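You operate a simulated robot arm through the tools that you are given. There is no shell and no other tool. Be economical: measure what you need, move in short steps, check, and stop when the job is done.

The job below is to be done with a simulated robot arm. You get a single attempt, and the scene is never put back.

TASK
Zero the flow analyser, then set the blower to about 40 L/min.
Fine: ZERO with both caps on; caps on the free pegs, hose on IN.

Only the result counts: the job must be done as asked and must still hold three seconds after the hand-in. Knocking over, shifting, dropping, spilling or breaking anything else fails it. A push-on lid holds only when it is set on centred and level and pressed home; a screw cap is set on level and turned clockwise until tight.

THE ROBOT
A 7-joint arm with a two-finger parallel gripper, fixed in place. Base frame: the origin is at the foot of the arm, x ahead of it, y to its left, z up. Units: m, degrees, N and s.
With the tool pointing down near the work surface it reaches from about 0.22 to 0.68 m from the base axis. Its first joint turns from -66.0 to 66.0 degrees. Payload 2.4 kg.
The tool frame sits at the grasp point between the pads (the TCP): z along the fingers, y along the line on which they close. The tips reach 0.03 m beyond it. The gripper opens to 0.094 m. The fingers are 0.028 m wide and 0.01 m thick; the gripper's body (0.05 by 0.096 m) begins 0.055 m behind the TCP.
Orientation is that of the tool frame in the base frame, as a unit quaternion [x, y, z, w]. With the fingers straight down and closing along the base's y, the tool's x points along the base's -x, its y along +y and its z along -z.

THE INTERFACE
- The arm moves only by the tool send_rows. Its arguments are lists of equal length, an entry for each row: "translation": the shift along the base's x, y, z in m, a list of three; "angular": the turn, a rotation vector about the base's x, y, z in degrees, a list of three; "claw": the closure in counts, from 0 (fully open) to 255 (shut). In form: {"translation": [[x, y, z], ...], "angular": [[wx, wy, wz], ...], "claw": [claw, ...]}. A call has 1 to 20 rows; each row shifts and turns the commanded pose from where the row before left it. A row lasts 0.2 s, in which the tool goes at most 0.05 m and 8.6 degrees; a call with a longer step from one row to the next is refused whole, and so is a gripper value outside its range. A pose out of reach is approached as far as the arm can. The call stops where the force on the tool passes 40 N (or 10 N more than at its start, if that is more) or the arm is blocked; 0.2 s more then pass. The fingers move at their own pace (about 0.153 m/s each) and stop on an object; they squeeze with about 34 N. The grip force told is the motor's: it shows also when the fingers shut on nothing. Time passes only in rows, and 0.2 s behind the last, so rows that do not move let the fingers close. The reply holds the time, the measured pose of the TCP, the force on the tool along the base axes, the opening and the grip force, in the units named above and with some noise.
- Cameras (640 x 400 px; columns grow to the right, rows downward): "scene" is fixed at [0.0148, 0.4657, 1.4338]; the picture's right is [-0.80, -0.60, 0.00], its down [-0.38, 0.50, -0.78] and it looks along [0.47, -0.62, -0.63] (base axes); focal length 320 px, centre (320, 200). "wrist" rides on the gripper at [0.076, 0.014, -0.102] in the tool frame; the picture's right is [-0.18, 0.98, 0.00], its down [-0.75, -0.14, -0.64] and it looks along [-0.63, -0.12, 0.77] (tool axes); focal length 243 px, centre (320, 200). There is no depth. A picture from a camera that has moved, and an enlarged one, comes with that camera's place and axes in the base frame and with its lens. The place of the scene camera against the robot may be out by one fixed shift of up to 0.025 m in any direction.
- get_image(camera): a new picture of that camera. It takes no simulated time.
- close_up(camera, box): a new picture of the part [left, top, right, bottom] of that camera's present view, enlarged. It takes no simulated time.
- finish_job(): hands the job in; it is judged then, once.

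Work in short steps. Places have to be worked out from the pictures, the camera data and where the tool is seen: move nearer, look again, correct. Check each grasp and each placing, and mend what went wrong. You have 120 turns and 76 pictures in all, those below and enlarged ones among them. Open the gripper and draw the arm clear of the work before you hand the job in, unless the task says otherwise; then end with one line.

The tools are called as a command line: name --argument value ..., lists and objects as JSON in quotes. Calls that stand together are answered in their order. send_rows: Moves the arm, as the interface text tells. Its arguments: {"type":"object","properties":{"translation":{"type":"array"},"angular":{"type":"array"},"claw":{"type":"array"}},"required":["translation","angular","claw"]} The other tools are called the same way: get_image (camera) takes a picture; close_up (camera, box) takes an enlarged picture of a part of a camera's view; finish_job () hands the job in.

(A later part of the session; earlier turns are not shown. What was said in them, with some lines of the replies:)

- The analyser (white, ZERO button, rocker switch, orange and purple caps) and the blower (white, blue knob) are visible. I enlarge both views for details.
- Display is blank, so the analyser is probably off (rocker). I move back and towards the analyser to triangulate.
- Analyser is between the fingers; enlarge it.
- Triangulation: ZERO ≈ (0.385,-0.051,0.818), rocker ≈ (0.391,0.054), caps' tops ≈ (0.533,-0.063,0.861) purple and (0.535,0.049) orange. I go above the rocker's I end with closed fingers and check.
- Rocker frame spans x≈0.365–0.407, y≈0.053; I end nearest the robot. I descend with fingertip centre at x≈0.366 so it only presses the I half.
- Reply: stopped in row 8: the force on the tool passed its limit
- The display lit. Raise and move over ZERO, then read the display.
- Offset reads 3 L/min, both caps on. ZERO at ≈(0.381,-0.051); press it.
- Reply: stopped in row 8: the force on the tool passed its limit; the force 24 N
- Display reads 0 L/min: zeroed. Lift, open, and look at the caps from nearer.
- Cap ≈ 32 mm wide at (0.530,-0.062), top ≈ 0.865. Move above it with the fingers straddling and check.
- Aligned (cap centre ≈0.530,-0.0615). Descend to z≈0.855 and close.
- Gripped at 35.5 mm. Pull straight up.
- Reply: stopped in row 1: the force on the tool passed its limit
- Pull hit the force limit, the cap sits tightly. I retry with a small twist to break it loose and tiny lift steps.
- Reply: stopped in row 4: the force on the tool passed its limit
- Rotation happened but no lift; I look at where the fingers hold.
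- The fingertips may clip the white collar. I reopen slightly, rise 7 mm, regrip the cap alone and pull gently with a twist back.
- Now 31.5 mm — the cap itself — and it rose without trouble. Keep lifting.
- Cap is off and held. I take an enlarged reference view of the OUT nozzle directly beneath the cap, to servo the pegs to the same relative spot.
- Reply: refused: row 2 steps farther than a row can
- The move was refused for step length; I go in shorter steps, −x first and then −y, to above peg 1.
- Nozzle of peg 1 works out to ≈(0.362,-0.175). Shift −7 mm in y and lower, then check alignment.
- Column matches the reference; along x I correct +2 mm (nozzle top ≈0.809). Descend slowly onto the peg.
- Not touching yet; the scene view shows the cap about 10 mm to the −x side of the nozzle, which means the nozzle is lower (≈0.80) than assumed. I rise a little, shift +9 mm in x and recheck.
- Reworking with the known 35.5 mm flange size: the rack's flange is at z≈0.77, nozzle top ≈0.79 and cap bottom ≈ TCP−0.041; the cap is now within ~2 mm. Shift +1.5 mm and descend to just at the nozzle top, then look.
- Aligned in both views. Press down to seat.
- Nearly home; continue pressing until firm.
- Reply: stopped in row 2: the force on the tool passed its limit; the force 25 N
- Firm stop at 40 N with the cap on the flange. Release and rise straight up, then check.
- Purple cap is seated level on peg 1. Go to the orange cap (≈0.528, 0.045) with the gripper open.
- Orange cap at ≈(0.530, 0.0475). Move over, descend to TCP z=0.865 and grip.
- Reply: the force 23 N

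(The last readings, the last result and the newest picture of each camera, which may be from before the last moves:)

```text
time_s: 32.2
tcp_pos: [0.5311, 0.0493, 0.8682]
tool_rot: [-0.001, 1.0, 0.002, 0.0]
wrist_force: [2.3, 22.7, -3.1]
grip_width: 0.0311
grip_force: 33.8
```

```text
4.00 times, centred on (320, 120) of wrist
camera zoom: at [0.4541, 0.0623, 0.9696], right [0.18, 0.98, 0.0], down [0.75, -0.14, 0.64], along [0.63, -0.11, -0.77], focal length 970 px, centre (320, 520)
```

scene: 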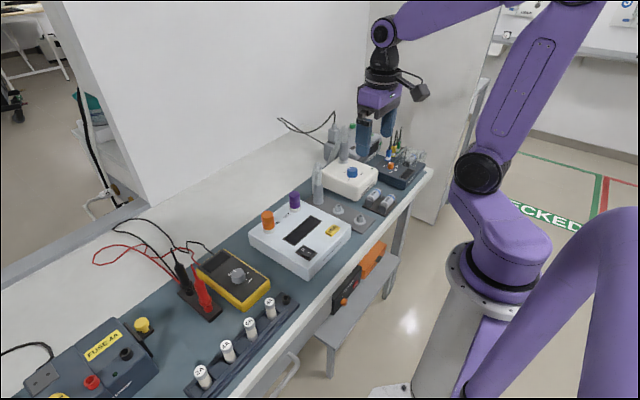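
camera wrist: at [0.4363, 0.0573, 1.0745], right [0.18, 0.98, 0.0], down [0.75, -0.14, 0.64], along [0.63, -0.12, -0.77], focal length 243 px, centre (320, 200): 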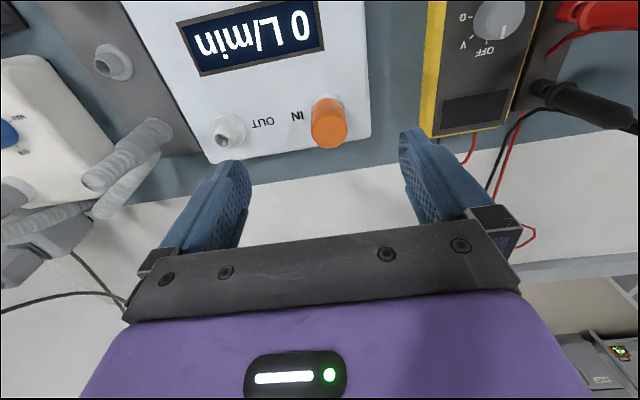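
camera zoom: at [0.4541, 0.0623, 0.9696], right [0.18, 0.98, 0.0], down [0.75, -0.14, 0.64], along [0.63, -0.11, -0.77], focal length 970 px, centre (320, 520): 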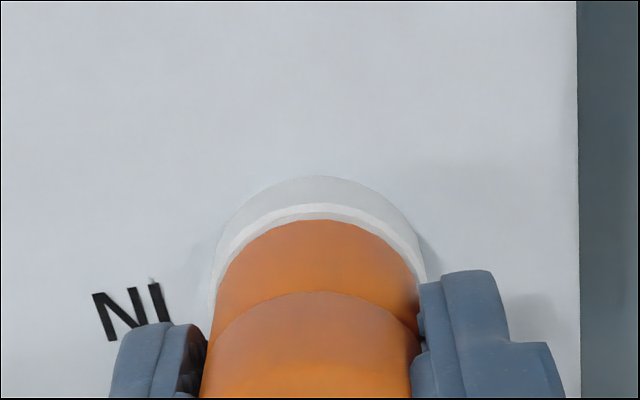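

Gripped at 31 mm; a lateral 23 N shows I'm ~2 mm off in y. Relieve by +2 mm, then lift gently.

send_rows --translation '[[0, 0.002, 0], [0, 0, 0.001], [0, 0, 0.001], [0, 0, 0.001], [0, 0, 0.001], [0, 0, 0.002], [0, 0, 0.003], [0, 0, 0.005], [0, 0, 0.01], [0, 0, 0.02], [0, 0, 0.03], [0, 0, 0.03], [0, 0, 0]]' --angular '[[0, 0, 0], [0, 0, 3], [0, 0, 3], [0, 0, -3], [0, 0, -3], [0, 0, 0], [0, 0, 0], [0, 0, 0], [0, 0, 0], [0, 0, 0], [0, 0, 0], [0, 0, 0], [0, 0, 0]]' --claw '[255, 255, 255, 255, 255, 255, 255, 255, 255, 255, 255, 255, 255]'

close_up --camera "wrist" --box '[240, 50, 400, 150]'

```text
time_s: 35.0
tcp_pos: [0.5305, 0.0467, 0.9723]
tool_rot: [0.0, 1.0, 0.001, 0.0]
wrist_force: [-0.6, -1.0, -0.4]
grip_width: 0.0311
grip_force: 33.9
```

```text
4.00 times, centred on (320, 100) of wrist
camera zoom: at [0.4543, 0.0602, 1.0749], right [0.18, 0.98, 0.0], down [0.75, -0.14, 0.64], along [0.63, -0.12, -0.77], focal length 970 px, centre (320, 600)
```

zoom: 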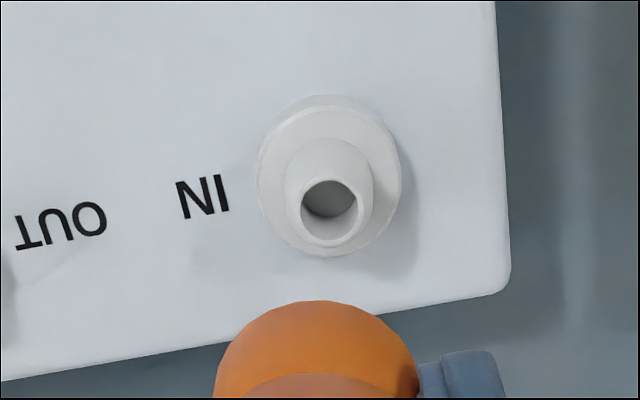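

Orange cap is off. Carry it to above peg 2 (≈0.4505, −0.1755), −x first.

send_rows --translation '[[-0.04, -0.01, 0], [-0.04, -0.02, 0], [0, -0.045, 0], [0, -0.045, 0], [0, -0.045, 0], [0, -0.045, 0], [0, -0.0122, -0.02], [0, 0, -0.02], [0, 0, 0], [0, 0, 0]]' --angular '[[0, 0, 0], [0, 0, 0], [0, 0, 0], [0, 0, 0], [0, 0, 0], [0, 0, 0], [0, 0, 0], [0, 0, 0], [0, 0, 0], [0, 0, 0]]' --claw '[255, 255, 255, 255, 255, 255, 255, 255, 255, 255]'

close_up --camera "wrist" --box '[240, 50, 400, 150]'

```text
time_s: 37.2
tcp_pos: [0.4504, -0.1728, 0.9308]
tool_rot: [0.0, 1.0, 0.001, -0.001]
wrist_force: [0.4, -0.1, -0.3]
grip_width: 0.0307
grip_force: 34.2
```

```text
4.00 times, centred on (320, 100) of wrist
camera zoom: at [0.3746, -0.1604, 1.0338], right [0.18, 0.98, 0.0], down [0.75, -0.14, 0.64], along [0.63, -0.12, -0.77], focal length 970 px, centre (320, 600)
```

zoom: 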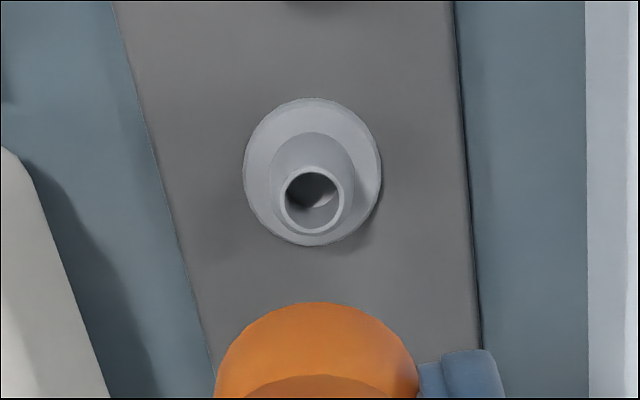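

Nozzle computed at ≈(0.453, −0.177). Correct by +2.5 mm x, −3 mm y, and lower to just above the nozzle for a check.

send_rows --translation '[[0.0025, -0.003, -0.03], [0, 0, -0.03], [0, 0, -0.03], [0, 0, -0.005], [0, 0, 0], [0, 0, 0]]' --angular '[[0, 0, 0], [0, 0, 0], [0, 0, 0], [0, 0, 0], [0, 0, 0], [0, 0, 0]]' --claw '[255, 255, 255, 255, 255, 255]'

close_up --camera "wrist" --box '[240, 70, 400, 170]'

close_up --camera "scene" --box '[315, 180, 365, 220]'

```text
time_s: 38.6
tcp_pos: [0.4542, -0.1766, 0.8352]
tool_rot: [0.001, 1.0, 0.001, -0.001]
wrist_force: [-0.5, -0.5, 0.4]
grip_width: 0.0307
grip_force: 33.9
```

```text
4.00 times, centred on (320, 120) of wrist
camera zoom: at [0.3773, -0.1634, 0.9384], right [0.18, 0.98, 0.0], down [0.75, -0.14, 0.64], along [0.63, -0.12, -0.77], focal length 970 px, centre (320, 520)
```

zoom: 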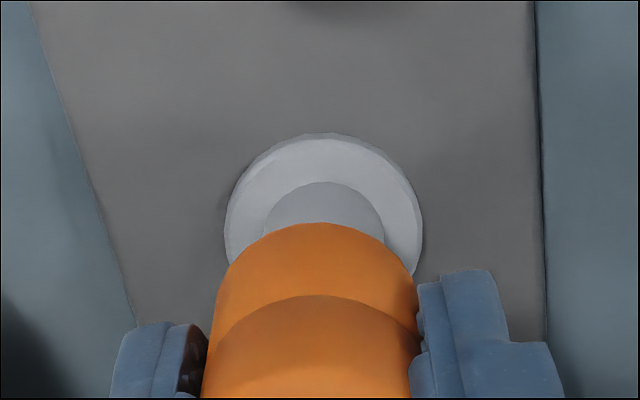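

```text
10.00 times, centred on (340, 200) of scene
camera zoom: at [0.0148, 0.4657, 1.4338], right [-0.8, -0.6, 0.0], down [-0.38, 0.5, -0.78], along [0.47, -0.62, -0.63], focal length 3205 px, centre (120, 200)
```

zoom: 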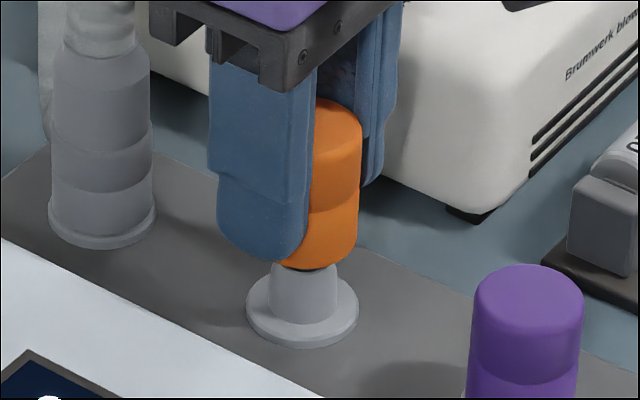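

Aligned within ~1 mm. Nudge +1 mm in y and press on until firm.

send_rows --translation '[[0, 0.001, -0.004], [0, 0, -0.004], [0, 0, -0.004], [0, 0, -0.003], [0, 0, -0.003], [0, 0, -0.002], [0, 0, -0.002], [0, 0, -0.002], [0, 0, -0.0015], [0, 0, -0.0015], [0, 0, -0.0015], [0, 0, -0.0015], [0, 0, -0.0015], [0, 0, -0.0015]]' --angular '[[0, 0, 0], [0, 0, 0], [0, 0, 0], [0, 0, 0], [0, 0, 0], [0, 0, 0], [0, 0, 0], [0, 0, 0], [0, 0, 0], [0, 0, 0], [0, 0, 0], [0, 0, 0], [0, 0, 0], [0, 0, 0]]' --claw '[255, 255, 255, 255, 255, 255, 255, 255, 255, 255, 255, 255, 255, 255]'

close_up --camera "scene" --box '[315, 180, 365, 220]'

```text
time_s: 41.0
tcp_pos: [0.4516, -0.1747, 0.8109]
tool_rot: [-0.001, 1.0, 0.002, -0.002]
wrist_force: [-4.1, 1.7, 11.5]
grip_width: 0.0312
grip_force: 34.1
stopped in row 12: the force on the tool passed its limit (the readings are from after the stop); the commanded pose is now the measured one
```

```text
10.00 times, centred on (340, 200) of scene
camera zoom: at [0.0145, 0.4658, 1.4337], right [-0.8, -0.6, 0.0], down [-0.38, 0.5, -0.78], along [0.47, -0.62, -0.63], focal length 3205 px, centre (120, 200)
```

zoom: 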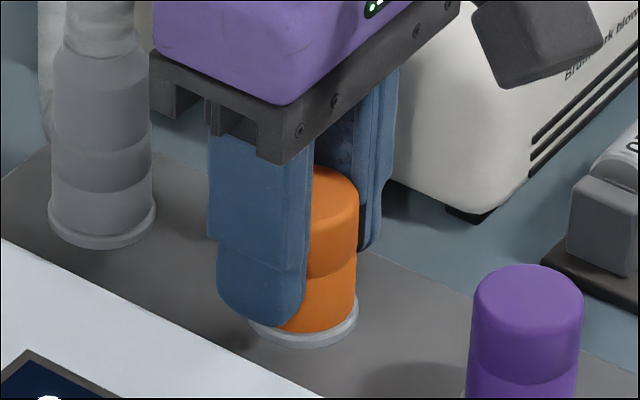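

Orange seated at 40 N. Release and rise; then I'll tilt the tool ~42° (fingers pointing forward-down) so the gripper body clears the hose above its cuff.

send_rows --translation '[[0, 0, 0], [0, 0, 0], [0, 0, 0.01], [0, 0, 0.03], [0, 0, 0.04], [-0.01, 0, 0.045], [-0.01, 0, 0.02], [0, 0, 0], [0, 0, 0], [0, 0, 0], [0, 0, 0], [0, 0, 0], [0, 0, 0]]' --angular '[[0, 0, 0], [0, 0, 0], [0, 0, 0], [0, 0, 0], [0, 0, 0], [0, 0, 0], [0, -8.4, 0], [0, -8.4, 0], [0, -8.4, 0], [0, -8.4, 0], [0, -8.4, 0], [0, 0, 0], [0, 0, 0]]' --claw '[125, 125, 125, 125, 125, 60, 60, 60, 60, 60, 60, 60, 60]'

get_image --camera "wrist"

close_up --camera "scene" --box '[290, 110, 410, 230]'

```text
time_s: 43.8
tcp_pos: [0.4323, -0.1688, 0.954]
tool_rot: [-0.005, 0.946, 0.019, 0.323]
wrist_force: [-0.2, 0.5, -0.4]
grip_width: 0.0717
grip_force: 0.0
out of reach, approached as far as the arm can: row 10
```

```text
29 pictures are left
camera wrist: at [0.3078, -0.1584, 0.9883], right [0.13, 0.98, 0.14], down [0.21, -0.17, 0.96], along [0.97, -0.09, -0.22], focal length 243 px, centre (320, 200)
```

wrist: 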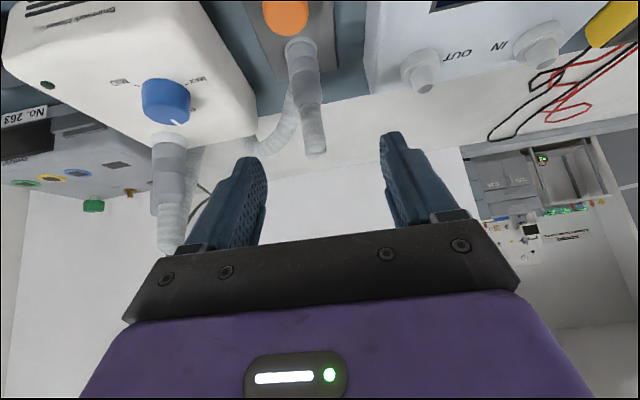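

```text
3.33 times, centred on (350, 170) of scene
camera zoom: at [0.0147, 0.4657, 1.4337], right [-0.8, -0.6, 0.0], down [-0.38, 0.5, -0.78], along [0.47, -0.62, -0.63], focal length 1068 px, centre (220, 300)
```

zoom: 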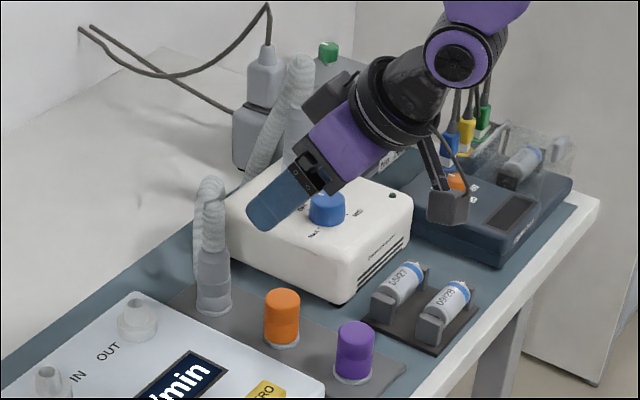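

Both caps sit well. The tilt reached ~38°; moving forward should ease the joint. Advance along the tool axis with open fingers toward the cuff (≈0.526, −0.175, z 0.77–0.84).

send_rows --translation '[[0.015, -0.006, -0.015], [0.015, 0, -0.017], [0, 0, 0]]' --angular '[[0, 0, 0], [0, 0, 0], [0, 0, 0]]' --claw '[60, 60, 60]'

get_image --camera "wrist"

```text
time_s: 44.6
tcp_pos: [0.46, -0.1758, 0.9206]
tool_rot: [-0.005, 0.946, 0.019, 0.323]
wrist_force: [-0.1, -1.1, 0.9]
grip_width: 0.072
grip_force: 0.1
```

```text
27 pictures are left
camera wrist: at [0.3371, -0.1655, 0.9567], right [0.12, 0.98, 0.14], down [0.21, -0.17, 0.96], along [0.97, -0.09, -0.22], focal length 243 px, centre (320, 200)
```

wrist: 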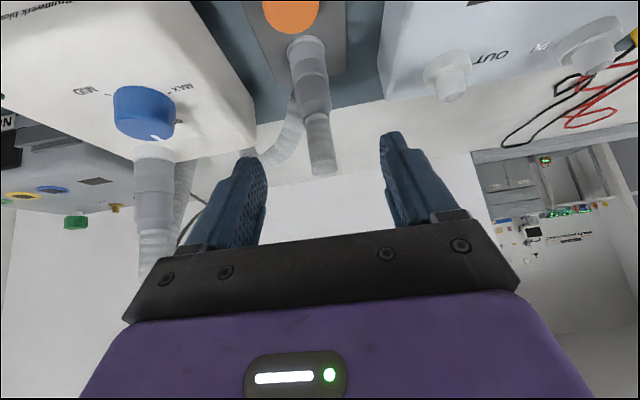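

Small residual roll (~2°) noted; correct it while advancing.

send_rows --translation '[[0.012, 0.001, -0.014], [0.012, 0, -0.014], [0, 0, 0]]' --angular '[[-1.9, -2, -1.3], [0, -2.3, 0], [0, 0, 0]]' --claw '[60, 60, 60]'

```text
time_s: 45.4
tcp_pos: [0.4941, -0.1685, 0.9109]
tool_rot: [0.003, 0.935, 0.011, 0.355]
wrist_force: [-0.1, -0.1, -0.2]
grip_width: 0.0722
grip_force: 0.0
out of reach, approached as far as the arm can: row 1, 2
```

Joint limit bites at this tilt. I ease the tilt by ~5° and go down slightly to see where the pose lands.

send_rows --translation '[[0.0, -0.003, -0.01], [0, -0.003, -0.01], [0, 0, 0]]' --angular '[[0, 5, 0], [-1, 2, 0], [0, 0, 0]]' --claw '[60, 60, 60]'

```text
time_s: 46.2
tcp_pos: [0.4983, -0.1745, 0.8937]
tool_rot: [-0.001, 0.954, -0.003, 0.3]
wrist_force: [0.1, 0.0, 0.3]
grip_width: 0.0719
grip_force: 0.2
out of reach, approached as far as the arm can: row 2
```

send_rows --translation '[[0.008, 0, -0.015], [0.008, 0, -0.015], [0, 0, 0]]' --angular '[[0, 0, 0], [0, 0, 0], [0, 0, 0]]' --claw '[60, 60, 60]'

get_image --camera "wrist"

close_up --camera "scene" --box '[290, 140, 370, 220]'

```text
time_s: 47.0
tcp_pos: [0.5189, -0.1766, 0.8685]
tool_rot: [-0.003, 0.954, -0.002, 0.299]
wrist_force: [0.1, 0.4, 0.9]
grip_width: 0.072
grip_force: 0.0
out of reach, approached as far as the arm can: row 1
```

```text
26 pictures are left
camera wrist: at [0.3963, -0.163, 0.9091], right [0.15, 0.98, 0.1], down [0.25, -0.13, 0.96], along [0.96, -0.12, -0.27], focal length 243 px, centre (320, 200)
```

wrist: 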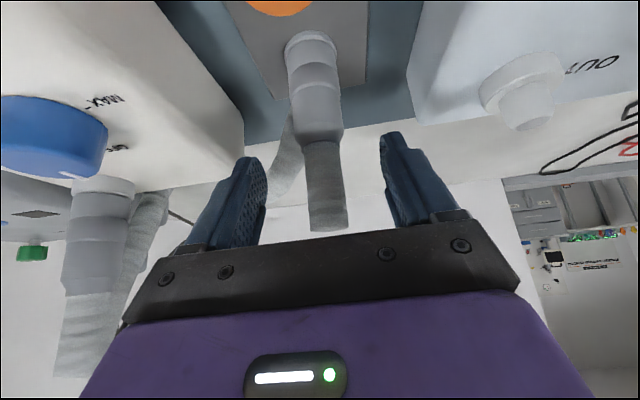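

```text
5.00 times, centred on (330, 180) of scene
camera zoom: at [0.0148, 0.4657, 1.4337], right [-0.8, -0.6, 0.0], down [-0.38, 0.5, -0.78], along [0.47, -0.62, -0.63], focal length 1603 px, centre (270, 300)
```

zoom: 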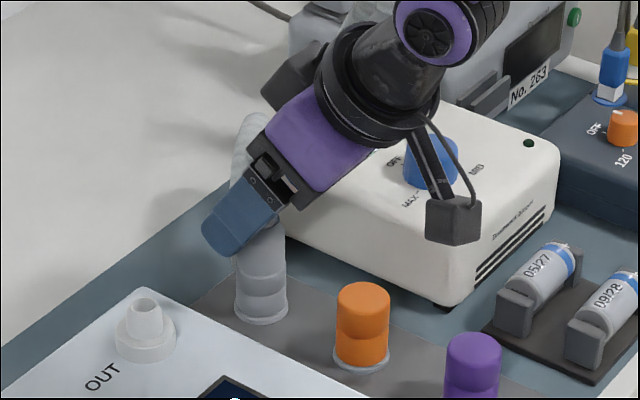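

The fingers straddle the hose; y is aligned. Lower onto the cuff in small steps, watching force.

send_rows --translation '[[0.002, 0, -0.01], [0.002, 0, -0.01], [0.002, 0, -0.008], [0, 0, -0.006], [0, 0, 0]]' --angular '[[0, 0, 0], [0, 0, 0], [0, 0, 0], [0, 0, 0], [0, 0, 0]]' --claw '[60, 60, 60, 60, 60]'

get_image --camera "wrist"

close_up --camera "scene" --box '[290, 140, 370, 220]'

```text
time_s: 48.2
tcp_pos: [0.5332, -0.1794, 0.8408]
tool_rot: [-0.001, 0.954, -0.004, 0.299]
wrist_force: [0.1, -0.3, -0.7]
grip_width: 0.0721
grip_force: 0.1
out of reach, approached as far as the arm can: row 1, 2, 4
```

```text
24 pictures are left
camera wrist: at [0.4117, -0.1661, 0.8827], right [0.15, 0.98, 0.1], down [0.25, -0.13, 0.96], along [0.96, -0.12, -0.27], focal length 243 px, centre (320, 200)
```

wrist: 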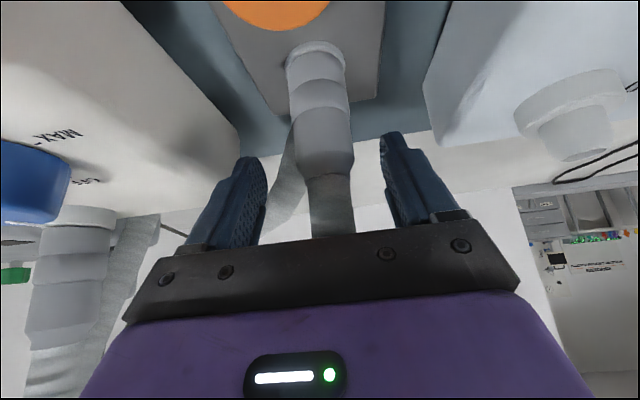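

```text
5.00 times, centred on (330, 180) of scene
camera zoom: at [0.0148, 0.4657, 1.4337], right [-0.8, -0.6, 0.0], down [-0.38, 0.5, -0.78], along [0.47, -0.62, -0.63], focal length 1603 px, centre (270, 300)
```

zoom: 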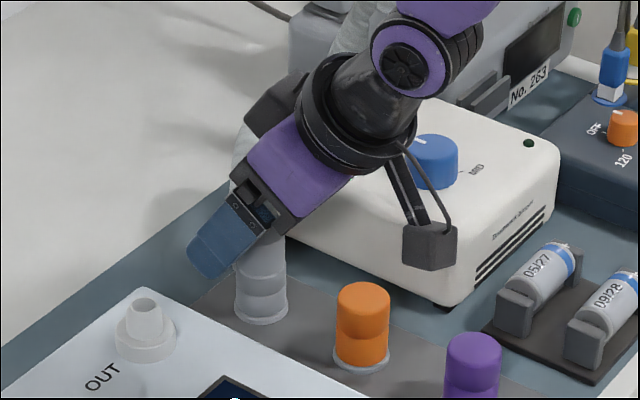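

Still ~15 mm too high, and the tilt limit pushes the tool forward. Reduce tilt ~4°, lower 15 mm, pull back 4 mm.

send_rows --translation '[[-0.003, 0.001, -0.003], [-0.001, 0.001, -0.006], [0, 0, -0.007], [0, 0, 0]]' --angular '[[0, 4, 0], [0, 1, 0], [0, 1, 0], [0, 0, 0]]' --claw '[60, 60, 60, 60]'

get_image --camera "wrist"

```text
time_s: 49.2
tcp_pos: [0.5294, -0.1784, 0.8252]
tool_rot: [-0.003, 0.968, -0.009, 0.251]
wrist_force: [-0.2, 0.3, 0.1]
grip_width: 0.0719
grip_force: 0.0
```

```text
22 pictures are left
camera wrist: at [0.4124, -0.1633, 0.8783], right [0.16, 0.98, 0.07], down [0.35, -0.12, 0.93], along [0.92, -0.12, -0.36], focal length 243 px, centre (320, 200)
```

wrist: 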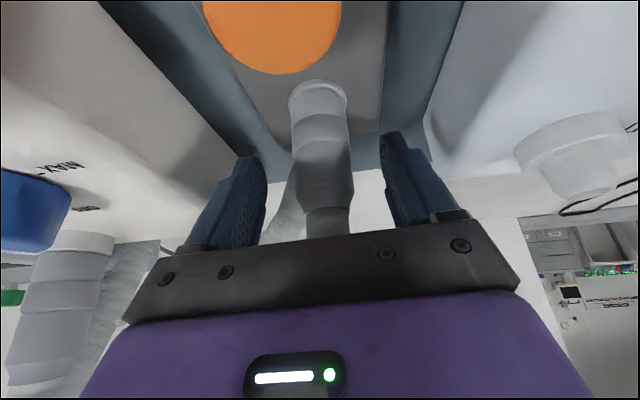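

Good: tilt 29°, no contact, cuff centred between the fingers. Correct the roll by 1° and close.

send_rows --translation '[[0, 0.001, 0], [0, 0, 0], [0, 0, 0], [0, 0, 0]]' --angular '[[1.1, 0, 0], [0, 0, 0], [0, 0, 0], [0, 0, 0]]' --claw '[100, 255, 255, 255]'

```text
time_s: 50.2
tcp_pos: [0.5301, -0.1759, 0.8255]
tool_rot: [-0.002, 0.968, 0.001, 0.251]
wrist_force: [-2.5, 10.6, 3.7]
grip_width: 0.0329
grip_force: 34.0
```

Gripped (32.9 mm). Relieve 1 mm in y and pull straight up.

send_rows --translation '[[0, 0.001, 0], [0, 0, 0.001], [0, 0, 0.001], [0, 0, 0.001], [0, 0, 0.002], [0, 0, 0.003], [0, 0, 0.005], [0, 0, 0.01], [0, 0, 0.015], [0, 0, 0.015], [0, 0, 0.02], [0, 0, 0.02], [0, 0, 0.012], [0, 0, 0]]' --angular '[[0, 0, 0], [0, 0, 0], [0, 0, 0], [0, 0, 0], [0, 0, 0], [0, 0, 0], [0, 0, 0], [0, 0, 0], [0, 0, 0], [0, 0, 0], [0, 0, 0], [0, 0, 0], [0, 0, 0], [0, 0, 0]]' --claw '[255, 255, 255, 255, 255, 255, 255, 255, 255, 255, 255, 255, 255, 255]'

close_up --camera "scene" --box '[230, 110, 390, 230]'

```text
time_s: 53.2
tcp_pos: [0.5277, -0.1757, 0.93]
tool_rot: [-0.001, 0.968, 0.001, 0.251]
wrist_force: [0.2, 0.1, -0.7]
grip_width: 0.0333
grip_force: 33.8
```

```text
3.33 times, centred on (310, 170) of scene
camera zoom: at [0.0148, 0.4657, 1.4338], right [-0.8, -0.6, 0.0], down [-0.38, 0.5, -0.78], along [0.47, -0.62, -0.63], focal length 1068 px, centre (353, 300)
```

zoom: 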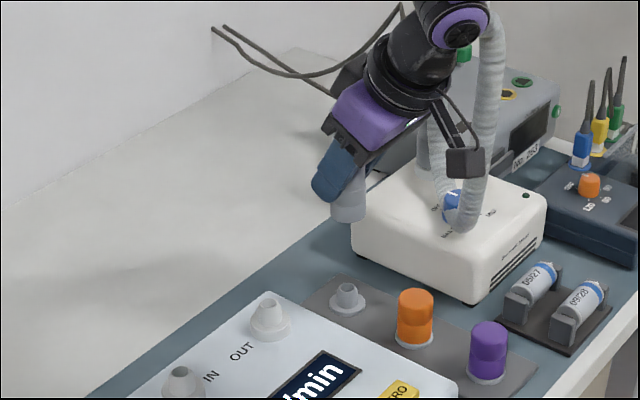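

Hose is free of its peg. By relative geometry IN lies (−0.001, +0.2245) from the parking peg and 56 mm higher; carry it there at this height.

send_rows --translation '[[0, 0.03, 0.005], [0, 0.04, 0], [0, 0.04, 0], [0, 0.04, 0], [0, 0.04, 0], [0, 0.0345, -0.005], [0, 0, 0], [0, 0, 0]]' --angular '[[0, 0, 0], [0, 0, 0], [0, 0, 0], [0, 0, 0], [0, 0, 0], [0, 0, 0], [0, 0, 0], [0, 0, 0]]' --claw '[255, 255, 255, 255, 255, 255, 255, 255]'

get_image --camera "wrist"

close_up --camera "scene" --box '[235, 150, 315, 230]'

```text
time_s: 55.0
tcp_pos: [0.5284, 0.0496, 0.9302]
tool_rot: [-0.001, 0.968, 0.0, 0.25]
wrist_force: [-0.1, 0.2, -0.3]
grip_width: 0.0332
grip_force: 34.3
```

```text
20 pictures are left
camera wrist: at [0.4113, 0.063, 0.9837], right [0.16, 0.98, 0.09], down [0.35, -0.14, 0.93], along [0.92, -0.12, -0.36], focal length 243 px, centre (320, 200)
```

wrist: 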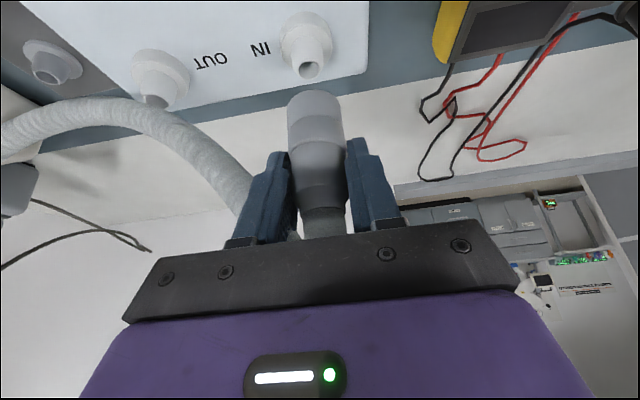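

```text
5.00 times, centred on (275, 190) of scene
camera zoom: at [0.0147, 0.4657, 1.4337], right [-0.8, -0.6, 0.0], down [-0.38, 0.5, -0.78], along [0.47, -0.62, -0.63], focal length 1603 px, centre (545, 250)
```

zoom: 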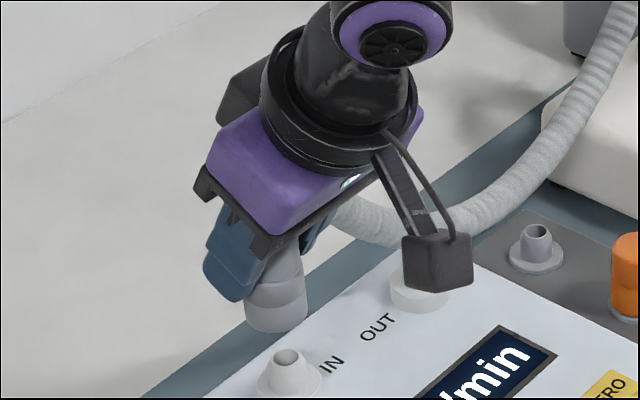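

Close. I enlarge the wrist view for precision.

close_up --camera "wrist" --box '[250, 0, 390, 110]'

```text
3.64 times, centred on (320, 55) of wrist
camera zoom: at [0.4113, 0.063, 0.9837], right [0.16, 0.98, 0.09], down [0.35, -0.14, 0.93], along [0.92, -0.12, -0.36], focal length 882 px, centre (320, 727)
```

zoom: 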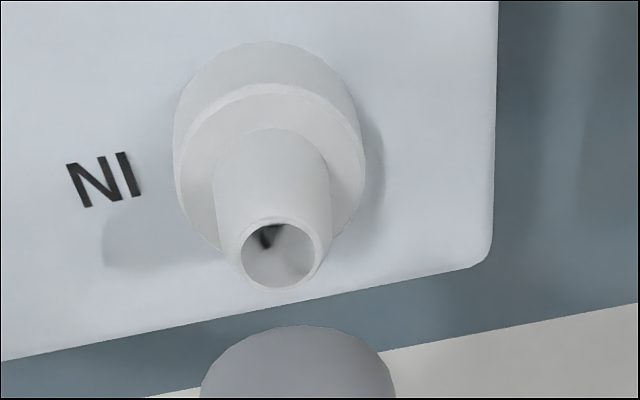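

IN flange works out at (0.529, 0.048, 0.822); the cuff axis appears ~3 mm too far in x. Shift (−3, −1) mm and lower to just above the nozzle.

send_rows --translation '[[-0.003, -0.001, -0.01], [0, 0, -0.009], [0, 0, 0], [0, 0, 0]]' --angular '[[0, 0, 0], [0, 0, 0], [0, 0, 0], [0, 0, 0]]' --claw '[255, 255, 255, 255]'

close_up --camera "wrist" --box '[250, 0, 390, 110]'

close_up --camera "scene" --box '[245, 190, 295, 230]'

```text
time_s: 56.0
tcp_pos: [0.5261, 0.0481, 0.9105]
tool_rot: [-0.001, 0.968, 0.0, 0.25]
wrist_force: [-0.4, 1.3, -1.0]
grip_width: 0.0331
grip_force: 33.5
```

```text
3.64 times, centred on (320, 55) of wrist
camera zoom: at [0.4093, 0.0618, 0.965], right [0.16, 0.98, 0.09], down [0.35, -0.14, 0.93], along [0.92, -0.12, -0.36], focal length 882 px, centre (320, 727)
```

zoom: 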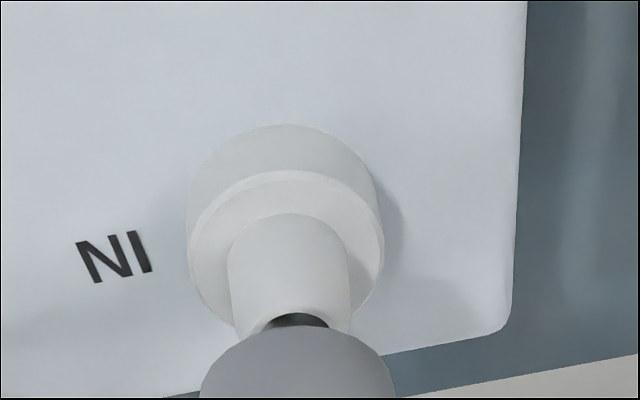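

```text
10.00 times, centred on (270, 210) of scene
camera zoom: at [0.0148, 0.4657, 1.4337], right [-0.8, -0.6, 0.0], down [-0.38, 0.5, -0.78], along [0.47, -0.62, -0.63], focal length 3205 px, centre (820, 100)
```

zoom: 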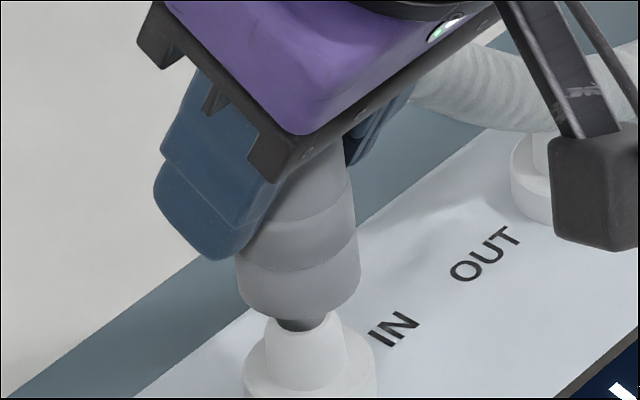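

Aligned in both views within ~1 mm. Nudge −0.8 mm in y and press the cuff onto IN.

send_rows --translation '[[0.0005, -0.0008, -0.004], [0, 0, -0.004], [0, 0, -0.004], [0, 0, -0.004], [0, 0, -0.003], [0, 0, -0.003], [0, 0, -0.002], [0, 0, -0.002], [0, 0, -0.002], [0, 0, -0.0015], [0, 0, -0.0015], [0, 0, -0.0015], [0, 0, -0.0015]]' --angular '[[0, 0, 0], [0, 0, 0], [0, 0, 0], [0, 0, 0], [0, 0, 0], [0, 0, 0], [0, 0, 0], [0, 0, 0], [0, 0, 0], [0, 0, 0], [0, 0, 0], [0, 0, 0], [0, 0, 0]]' --claw '[255, 255, 255, 255, 255, 255, 255, 255, 255, 255, 255, 255, 255]'

close_up --camera "scene" --box '[245, 190, 295, 230]'

```text
time_s: 58.8
tcp_pos: [0.5279, 0.0495, 0.8823]
tool_rot: [-0.004, 0.967, 0.001, 0.254]
wrist_force: [-11.3, 1.1, 10.8]
grip_width: 0.0335
grip_force: 33.8
stopped in row 13: the force on the tool passed its limit (the readings are from after the stop); the commanded pose is now the measured one
```

```text
10.00 times, centred on (270, 210) of scene
camera zoom: at [0.0143, 0.4657, 1.4338], right [-0.8, -0.6, 0.0], down [-0.38, 0.5, -0.78], along [0.47, -0.62, -0.63], focal length 3205 px, centre (820, 100)
```

zoom: 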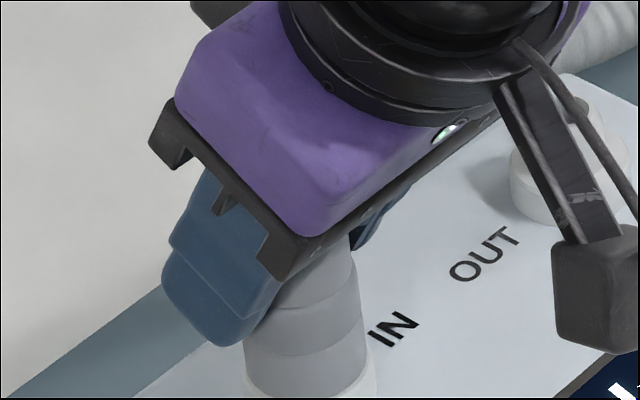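

Seated at the predicted height with a firm stop. Open and retreat along the tool axis, then level the tool.

send_rows --translation '[[0, 0, 0], [0, 0, 0], [-0.01, 0, 0.018], [-0.015, 0, 0.027], [-0.02, 0, 0.036], [-0.02, 0, 0.036], [-0.02, 0, 0.02], [-0.02, 0, 0], [0, 0, 0], [0, 0, 0], [0, 0, 0]]' --angular '[[0, 0, 0], [0, 0, 0], [0, 0, 0], [0, 0, 0], [0, 0, 0], [0, 8, 0], [0, 8, 0], [0, 8, 0], [0.2, 5.2, 0], [0, 0, 0], [0, 0, 0]]' --claw '[100, 80, 80, 80, 80, 80, 255, 255, 255, 255, 255]'

get_image --camera "scene"

```text
time_s: 61.2
tcp_pos: [0.4336, 0.0571, 1.0046]
tool_rot: [-0.005, 0.999, 0.021, 0.034]
wrist_force: [0.6, 0.0, 0.4]
grip_width: 0.0001
grip_force: 32.8
out of reach, approached as far as the arm can: row 6
```

```text
14 pictures are left
```

scene: 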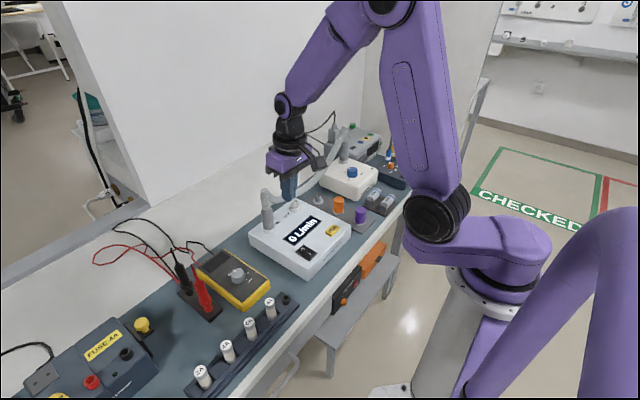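

Hose is on IN, both caps on pegs. Level the tool and look at the blower knob.

send_rows --translation '[[-0.03, -0.03, 0], [-0.02, -0.04, 0], [0, -0.045, 0], [0, -0.045, 0], [0, -0.045, 0], [0, -0.04, 0], [0, -0.03, 0], [0, 0, 0], [0, 0, 0]]' --angular '[[-2.4, 3.9, -0.6], [0, 0, 0], [0, 0, 0], [0, 0, 0], [0, 0, 0], [0, 0, 0], [0, 0, 0], [0, 0, 0], [0, 0, 0]]' --claw '[0, 0, 0, 0, 0, 0, 0, 0, 0]'

get_image --camera "wrist"

close_up --camera "scene" --box '[240, 120, 400, 240]'

```text
time_s: 63.2
tcp_pos: [0.385, -0.2185, 1.0018]
tool_rot: [0.002, 1.0, -0.001, 0.0]
wrist_force: [-0.3, -0.2, 0.3]
grip_width: 0.0941
grip_force: 0.1
```

```text
13 pictures are left
camera wrist: at [0.3087, -0.2039, 1.1047], right [0.19, 0.98, 0.0], down [0.75, -0.14, 0.64], along [0.63, -0.12, -0.77], focal length 243 px, centre (320, 200)
```

wrist: 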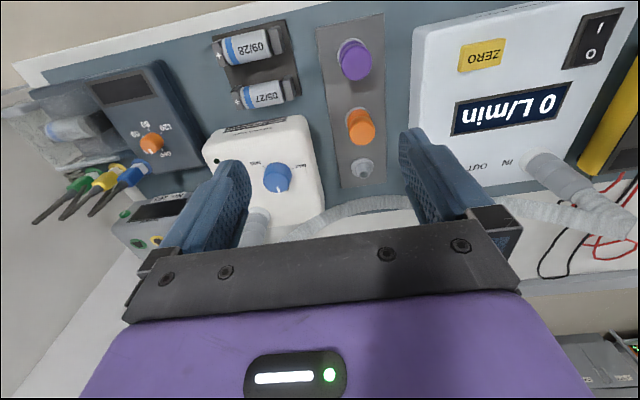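

```text
3.33 times, centred on (320, 180) of scene
camera zoom: at [0.0148, 0.4657, 1.4337], right [-0.8, -0.6, 0.0], down [-0.38, 0.5, -0.78], along [0.47, -0.62, -0.63], focal length 1068 px, centre (320, 267)
```

zoom: 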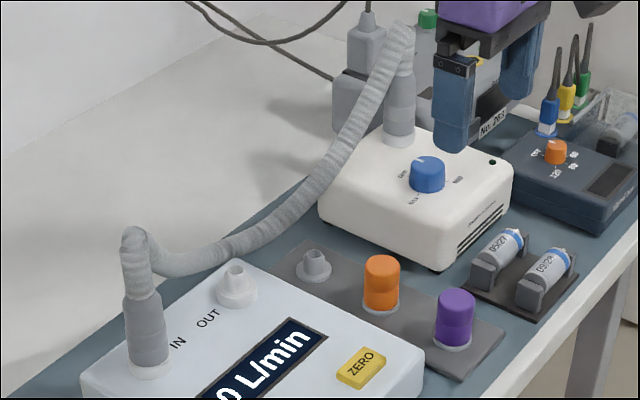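

Hose is seated on IN; display 0, knob at OFF. Move in front of the knob and zoom on the scale.

send_rows --translation '[[0, -0.04, 0], [0.01, -0.027, -0.02], [0, 0, 0], [0, 0, 0]]' --angular '[[0, 0, 0], [0, 0, 0], [0, 0, 0], [0, 0, 0]]' --claw '[0, 0, 0, 0]'

close_up --camera "wrist" --box '[240, 100, 400, 220]'

```text
time_s: 64.2
tcp_pos: [0.3932, -0.2836, 0.9825]
tool_rot: [0.001, 1.0, 0.001, 0.001]
wrist_force: [0.0, -0.3, 0.0]
grip_width: 0.0936
grip_force: 0.1
```

```text
3.33 times, centred on (320, 160) of wrist
camera zoom: at [0.3177, -0.2702, 1.085], right [0.19, 0.98, 0.0], down [0.75, -0.14, 0.64], along [0.63, -0.12, -0.77], focal length 809 px, centre (320, 333)
```

zoom: 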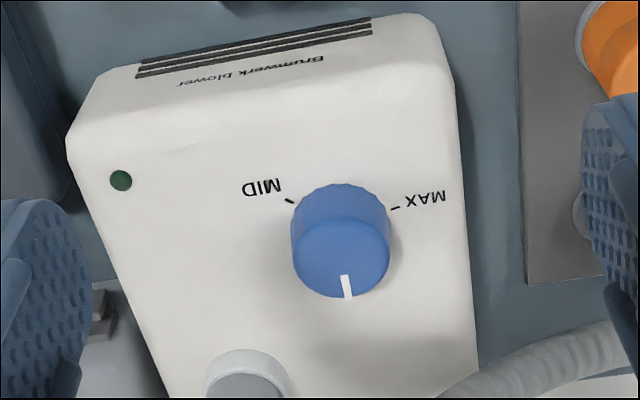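

Knob ≈(0.481,−0.2935), top z≈0.846, Ø≈34 mm; OFF faces +x, then clockwise (from above) to MID ~120° and MAX ~240°. Move above it and check centring.

send_rows --translation '[[0.03, -0.003, -0.02], [0.03, -0.003, -0.02], [0.028, -0.004, -0.025], [0, 0, -0.0175], [0, 0, 0], [0, 0, 0]]' --angular '[[0, 0, 0], [0, 0, 0], [0, 0, 0], [0, 0, 0], [0, 0, 0], [0, 0, 0]]' --claw '[0, 0, 60, 110, 110, 110]'

close_up --camera "wrist" --box '[240, 70, 400, 190]'

```text
time_s: 65.6
tcp_pos: [0.4838, -0.2931, 0.902]
tool_rot: [0.001, 1.0, -0.001, 0.0]
wrist_force: [-0.3, 0.6, -0.6]
grip_width: 0.0535
grip_force: 0.1
```

```text
3.33 times, centred on (320, 130) of wrist
camera zoom: at [0.407, -0.2796, 1.0049], right [0.19, 0.98, 0.0], down [0.75, -0.14, 0.64], along [0.63, -0.12, -0.77], focal length 809 px, centre (320, 433)
```

zoom: 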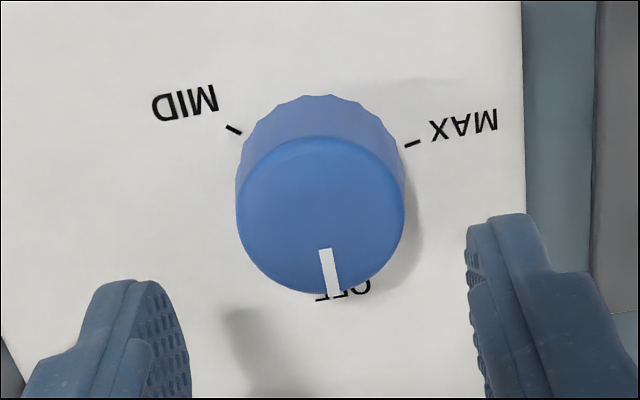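

Centred in y to <1 mm; x needs −4 mm. Descend to z≈0.857 and close.

send_rows --translation '[[-0.004, 0, -0.015], [0, 0, -0.015], [0, 0, -0.01], [0, 0, -0.004], [0, 0, 0], [0, 0, 0], [0, 0, 0]]' --angular '[[0, 0, 0], [0, 0, 0], [0, 0, 0], [0, 0, 0], [0, 0, 0], [0, 0, 0], [0, 0, 0]]' --claw '[110, 110, 110, 110, 150, 170, 255]'

```text
time_s: 67.1
tcp_pos: [0.4786, -0.2921, 0.8602]
tool_rot: [-0.001, 1.0, -0.001, 0.0]
wrist_force: [-1.6, 2.2, 7.6]
grip_width: 0.0352
grip_force: 45.5
stopped in row 7: the force on the tool passed its limit (the readings are from after the stop); the commanded pose is now the measured one
```

Knob gripped (35 mm), small residual upward force; ease up 2 mm and turn clockwise 40°, then read the display.

send_rows --translation '[[0, 0, 0.001], [0, 0, 0], [0, 0, 0], [0, 0, 0], [0, 0, 0], [0, 0, 0], [0, 0, 0]]' --angular '[[0, 0, 0], [0, 0, -8], [0, 0, -8], [0, 0, -8], [0, 0, -8], [0, 0, -8], [0, 0, 0]]' --claw '[255, 255, 255, 255, 255, 255, 255]'

close_up --camera "scene" --box '[250, 130, 400, 250]'

```text
time_s: 68.7
tcp_pos: [0.4782, -0.2931, 0.8604]
tool_rot: [0.342, 0.94, 0.0, 0.0]
wrist_force: [3.4, -6.3, -32.0]
grip_width: 0.0355
grip_force: 44.9
```

```text
3.33 times, centred on (325, 190) of scene
camera zoom: at [0.0153, 0.4652, 1.4339], right [-0.8, -0.6, 0.0], down [-0.38, 0.5, -0.78], along [0.47, -0.62, -0.63], focal length 1068 px, centre (303, 233)
```

zoom: 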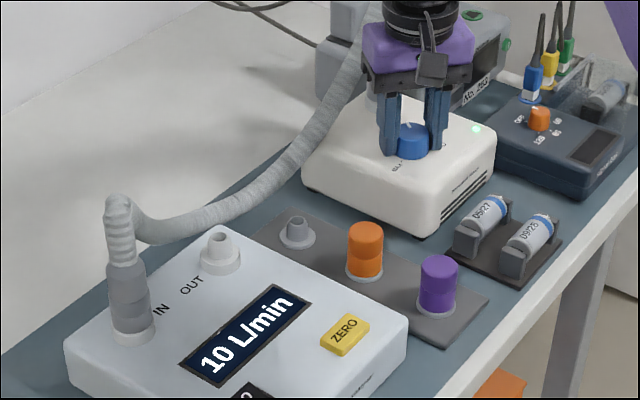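

Reads 10 L/min after 40°. Relieve the upward pull by 1 mm and turn 40° more.

send_rows --translation '[[0, 0, -0.001], [0, 0, 0], [0, 0, 0], [0, 0, 0], [0, 0, 0], [0, 0, 0], [0, 0, 0]]' --angular '[[0, 0, 0], [0, 0, -8], [0, 0, -8], [0, 0, -8], [0, 0, -8], [0, 0, -8], [0, 0, 0]]' --claw '[255, 255, 255, 255, 255, 255, 255]'

close_up --camera "scene" --box '[250, 130, 400, 250]'

```text
time_s: 70.3
tcp_pos: [0.4783, -0.2942, 0.86]
tool_rot: [0.644, 0.765, 0.0, -0.001]
wrist_force: [-19.2, -5.2, 12.5]
grip_width: 0.0355
grip_force: 44.9
```

```text
3.33 times, centred on (325, 190) of scene
camera zoom: at [0.0141, 0.4657, 1.4338], right [-0.8, -0.6, 0.0], down [-0.38, 0.5, -0.78], along [0.47, -0.62, -0.63], focal length 1068 px, centre (303, 233)
```

zoom: 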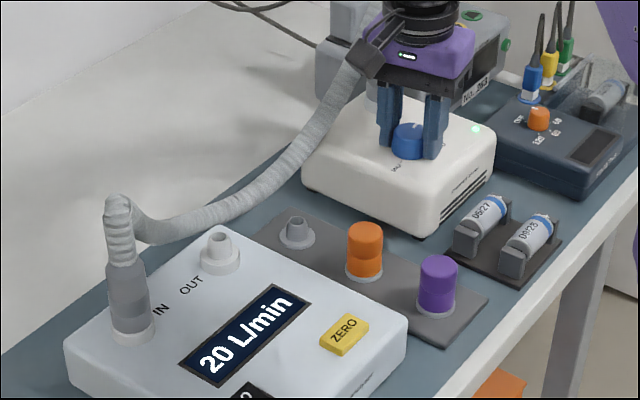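

20 L/min at 80°: linear, 0.25 L/min per degree; 80° more needed. To avoid swinging the camera into the hose, I release, rise, turn back 80° and regrip.

send_rows --translation '[[-0.0015, 0, 0], [0, 0, 0], [0, 0, 0], [0, 0, 0.015], [0, 0, 0.02], [0, 0, 0], [0, 0, 0], [0, 0, 0], [0, 0, 0], [0, 0, 0], [0, 0, 0], [0, 0, 0], [0, 0, 0], [0, 0, 0], [0, 0, 0], [0, 0, 0]]' --angular '[[0, 0, 0], [0, 0, 0], [0, 0, 0], [0, 0, 0], [0, 0, 0], [0, 0, 8], [0, 0, 8], [0, 0, 8], [0, 0, 8], [0, 0, 8], [0, 0, 8], [0, 0, 8], [0, 0, 8], [0, 0, 8], [0, 0, 8], [0, 0, 0]]' --claw '[255, 110, 110, 110, 110, 110, 110, 110, 110, 110, 110, 110, 110, 110, 110, 110]'

close_up --camera "wrist" --box '[240, 70, 400, 190]'

```text
time_s: 73.7
tcp_pos: [0.4773, -0.292, 0.8947]
tool_rot: [-0.001, 1.0, -0.001, -0.001]
wrist_force: [0.2, 0.5, 0.2]
grip_width: 0.0534
grip_force: 0.1
```

```text
3.33 times, centred on (320, 130) of wrist
camera zoom: at [0.4013, -0.2793, 0.9978], right [0.18, 0.98, 0.0], down [0.75, -0.14, 0.64], along [0.63, -0.12, -0.77], focal length 809 px, centre (320, 433)
```

zoom: 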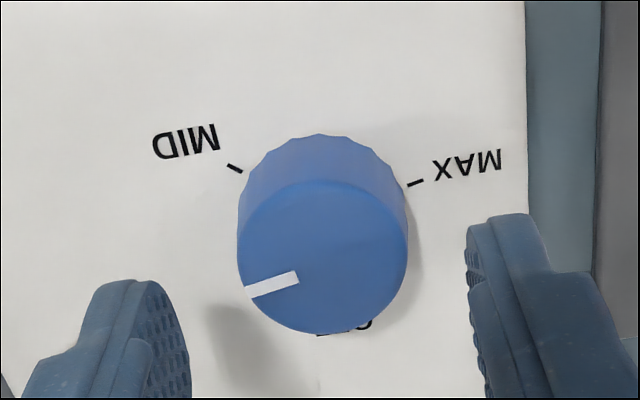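

Knob at (0.4788,−0.2935), marker ≈80° round. Recentre, descend and regrip, turn clockwise 72°.

send_rows --translation '[[0.0012, -0.0008, -0.015], [0, 0, -0.0185], [0, 0, 0], [0, 0, 0], [0, 0, 0], [0, 0, 0]]' --angular '[[0, 0, 0], [0, 0, 0], [0, 0, 0], [0, 0, 0], [0, 0, 0], [0, 0, 0]]' --claw '[110, 110, 110, 155, 175, 255]'

send_rows --translation '[[0, 0, 0], [0, 0, 0], [0, 0, 0], [0, 0, 0], [0, 0, 0], [0, 0, 0], [0, 0, 0], [0, 0, 0], [0, 0, 0], [0, 0, 0], [0, 0, 0]]' --angular '[[0, 0, 0], [0, 0, -8], [0, 0, -8], [0, 0, -8], [0, 0, -8], [0, 0, -8], [0, 0, -8], [0, 0, -8], [0, 0, -8], [0, 0, -8], [0, 0, 0]]' --claw '[255, 255, 255, 255, 255, 255, 255, 255, 255, 255, 255]'

close_up --camera "scene" --box '[250, 130, 400, 250]'

```text
time_s: 75.1
tcp_pos: [0.4796, -0.2924, 0.8614]
tool_rot: [-0.001, 1.0, 0.001, -0.001]
wrist_force: [-1.2, 14.4, 2.6]
grip_width: 0.0349
grip_force: 44.5
```

```text
time_s: 77.5
tcp_pos: [0.479, -0.293, 0.8594]
tool_rot: [0.589, 0.808, 0.0, -0.001]
wrist_force: [-4.5, 8.4, -17.7]
grip_width: 0.0349
grip_force: 45.1
```

```text
3.33 times, centred on (325, 190) of scene
camera zoom: at [0.0149, 0.4657, 1.4337], right [-0.8, -0.6, 0.0], down [-0.38, 0.5, -0.78], along [0.47, -0.62, -0.63], focal length 1068 px, centre (303, 233)
```

zoom: 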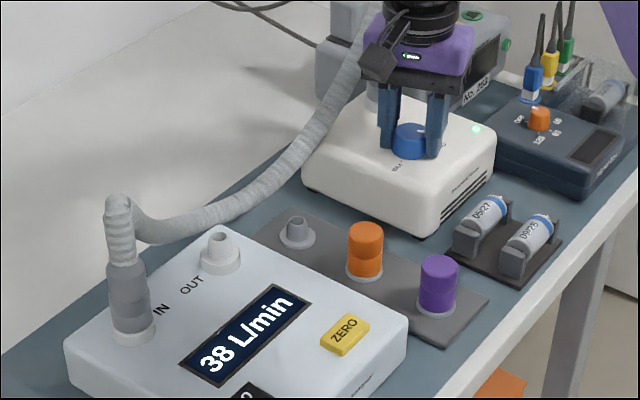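

Reads 38 L/min; 8° more should give 40.

send_rows --translation '[[0, 0, 0], [0, 0, 0], [0, 0, 0]]' --angular '[[0, 0, -8], [0, 0, 0], [0, 0, 0]]' --claw '[255, 255, 255]'

send_rows --translation '[[0, 0, 0], [0, 0, 0], [0, 0, 0.015], [0, 0, 0.03], [0, 0, 0.04], [0, 0, 0.03], [-0.03, 0, 0], [-0.04, 0, 0], [0, 0, 0]]' --angular '[[0, 0, 0], [0, 0, 0], [0, 0, 0], [0, 0, 0], [0, 0, 0], [0, 0, 8], [0, 0, 8], [0, 0, 8], [0, 0, 0]]' --claw '[110, 110, 110, 110, 110, 60, 0, 0, 0]'

close_up --camera "scene" --box '[240, 120, 400, 240]'

```text
time_s: 78.3
tcp_pos: [0.478, -0.2937, 0.8604]
tool_rot: [0.643, 0.766, -0.001, -0.002]
wrist_force: [-8.5, 5.8, -18.4]
grip_width: 0.035
grip_force: 44.7
```

```text
time_s: 80.3
tcp_pos: [0.4101, -0.2915, 0.9745]
tool_rot: [0.469, 0.883, 0.0, -0.001]
wrist_force: [-0.9, 0.0, 0.6]
grip_width: 0.0941
grip_force: 0.0
```

```text
3.33 times, centred on (320, 180) of scene
camera zoom: at [0.0147, 0.4657, 1.4337], right [-0.8, -0.6, 0.0], down [-0.38, 0.5, -0.78], along [0.47, -0.62, -0.63], focal length 1068 px, centre (320, 267)
```

zoom: 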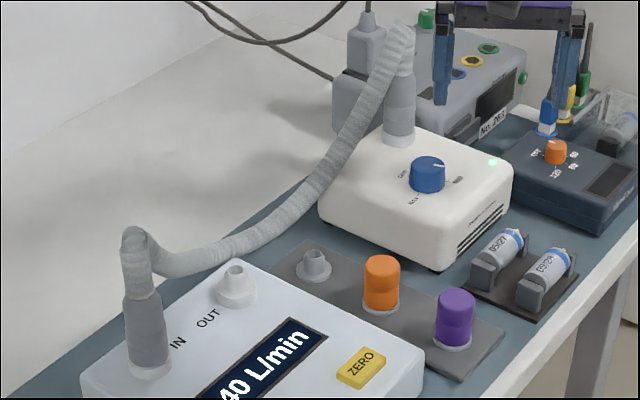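

Display reads 40 L/min, hose on IN, caps on pegs. Draw the arm clear, then hand in.

send_rows --translation '[[0, 0, 0.045], [-0.03, 0.02, 0.035], [-0.03, 0.02, 0.03], [0, 0, 0], [0, 0, 0]]' --angular '[[0, 0, 8], [0, 0, 8], [0, 0, 8], [0, 0, 0], [0, 0, 0]]' --claw '[0, 0, 0, 0, 0]'

get_image --camera "scene"

```text
refused: row 2 steps farther than a row can; nothing moved
```

```text
4 pictures are left
```

scene: 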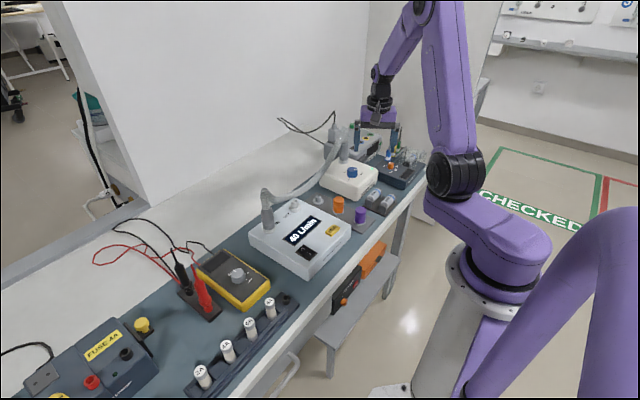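

The step was too long; I repeat the retreat in shorter steps.

send_rows --translation '[[0, 0, 0.04], [-0.02, 0.01, 0.03], [-0.02, 0.01, 0.03], [0, 0, 0], [0, 0, 0]]' --angular '[[0, 0, 8], [0, 0, 8], [0, 0, 8], [0, 0, 0], [0, 0, 0]]' --claw '[0, 0, 0, 0, 0]'

close_up --camera "scene" --box '[240, 120, 400, 270]'

```text
time_s: 81.5
tcp_pos: [0.3675, -0.2712, 1.0737]
tool_rot: [0.275, 0.961, 0.0, 0.001]
wrist_force: [0.1, -0.8, 1.1]
grip_width: 0.0942
grip_force: 0.2
```

```text
2.67 times, centred on (320, 195) of scene
camera zoom: at [0.0147, 0.4657, 1.4337], right [-0.8, -0.6, 0.0], down [-0.38, 0.5, -0.78], along [0.47, -0.62, -0.63], focal length 855 px, centre (320, 213)
```

zoom: 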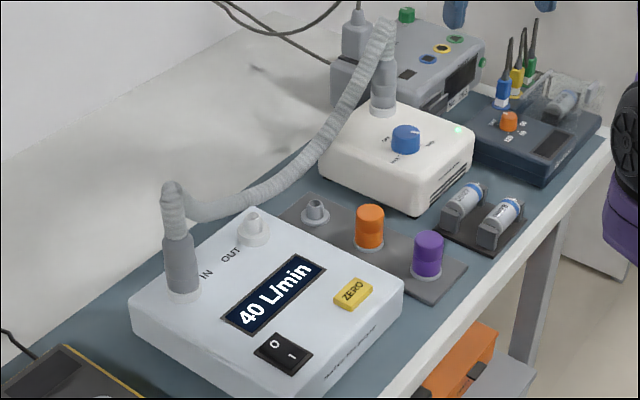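

Steady at 40 L/min, everything in place and the arm is clear; handing in.

finish_job

```text
The job is handed in.
```

The analyser was zeroed with both caps on (it read 3, then 0 L/min). The caps are on the two free pegs, the hose is on IN, and the blower is set so the display reads 40 L/min.
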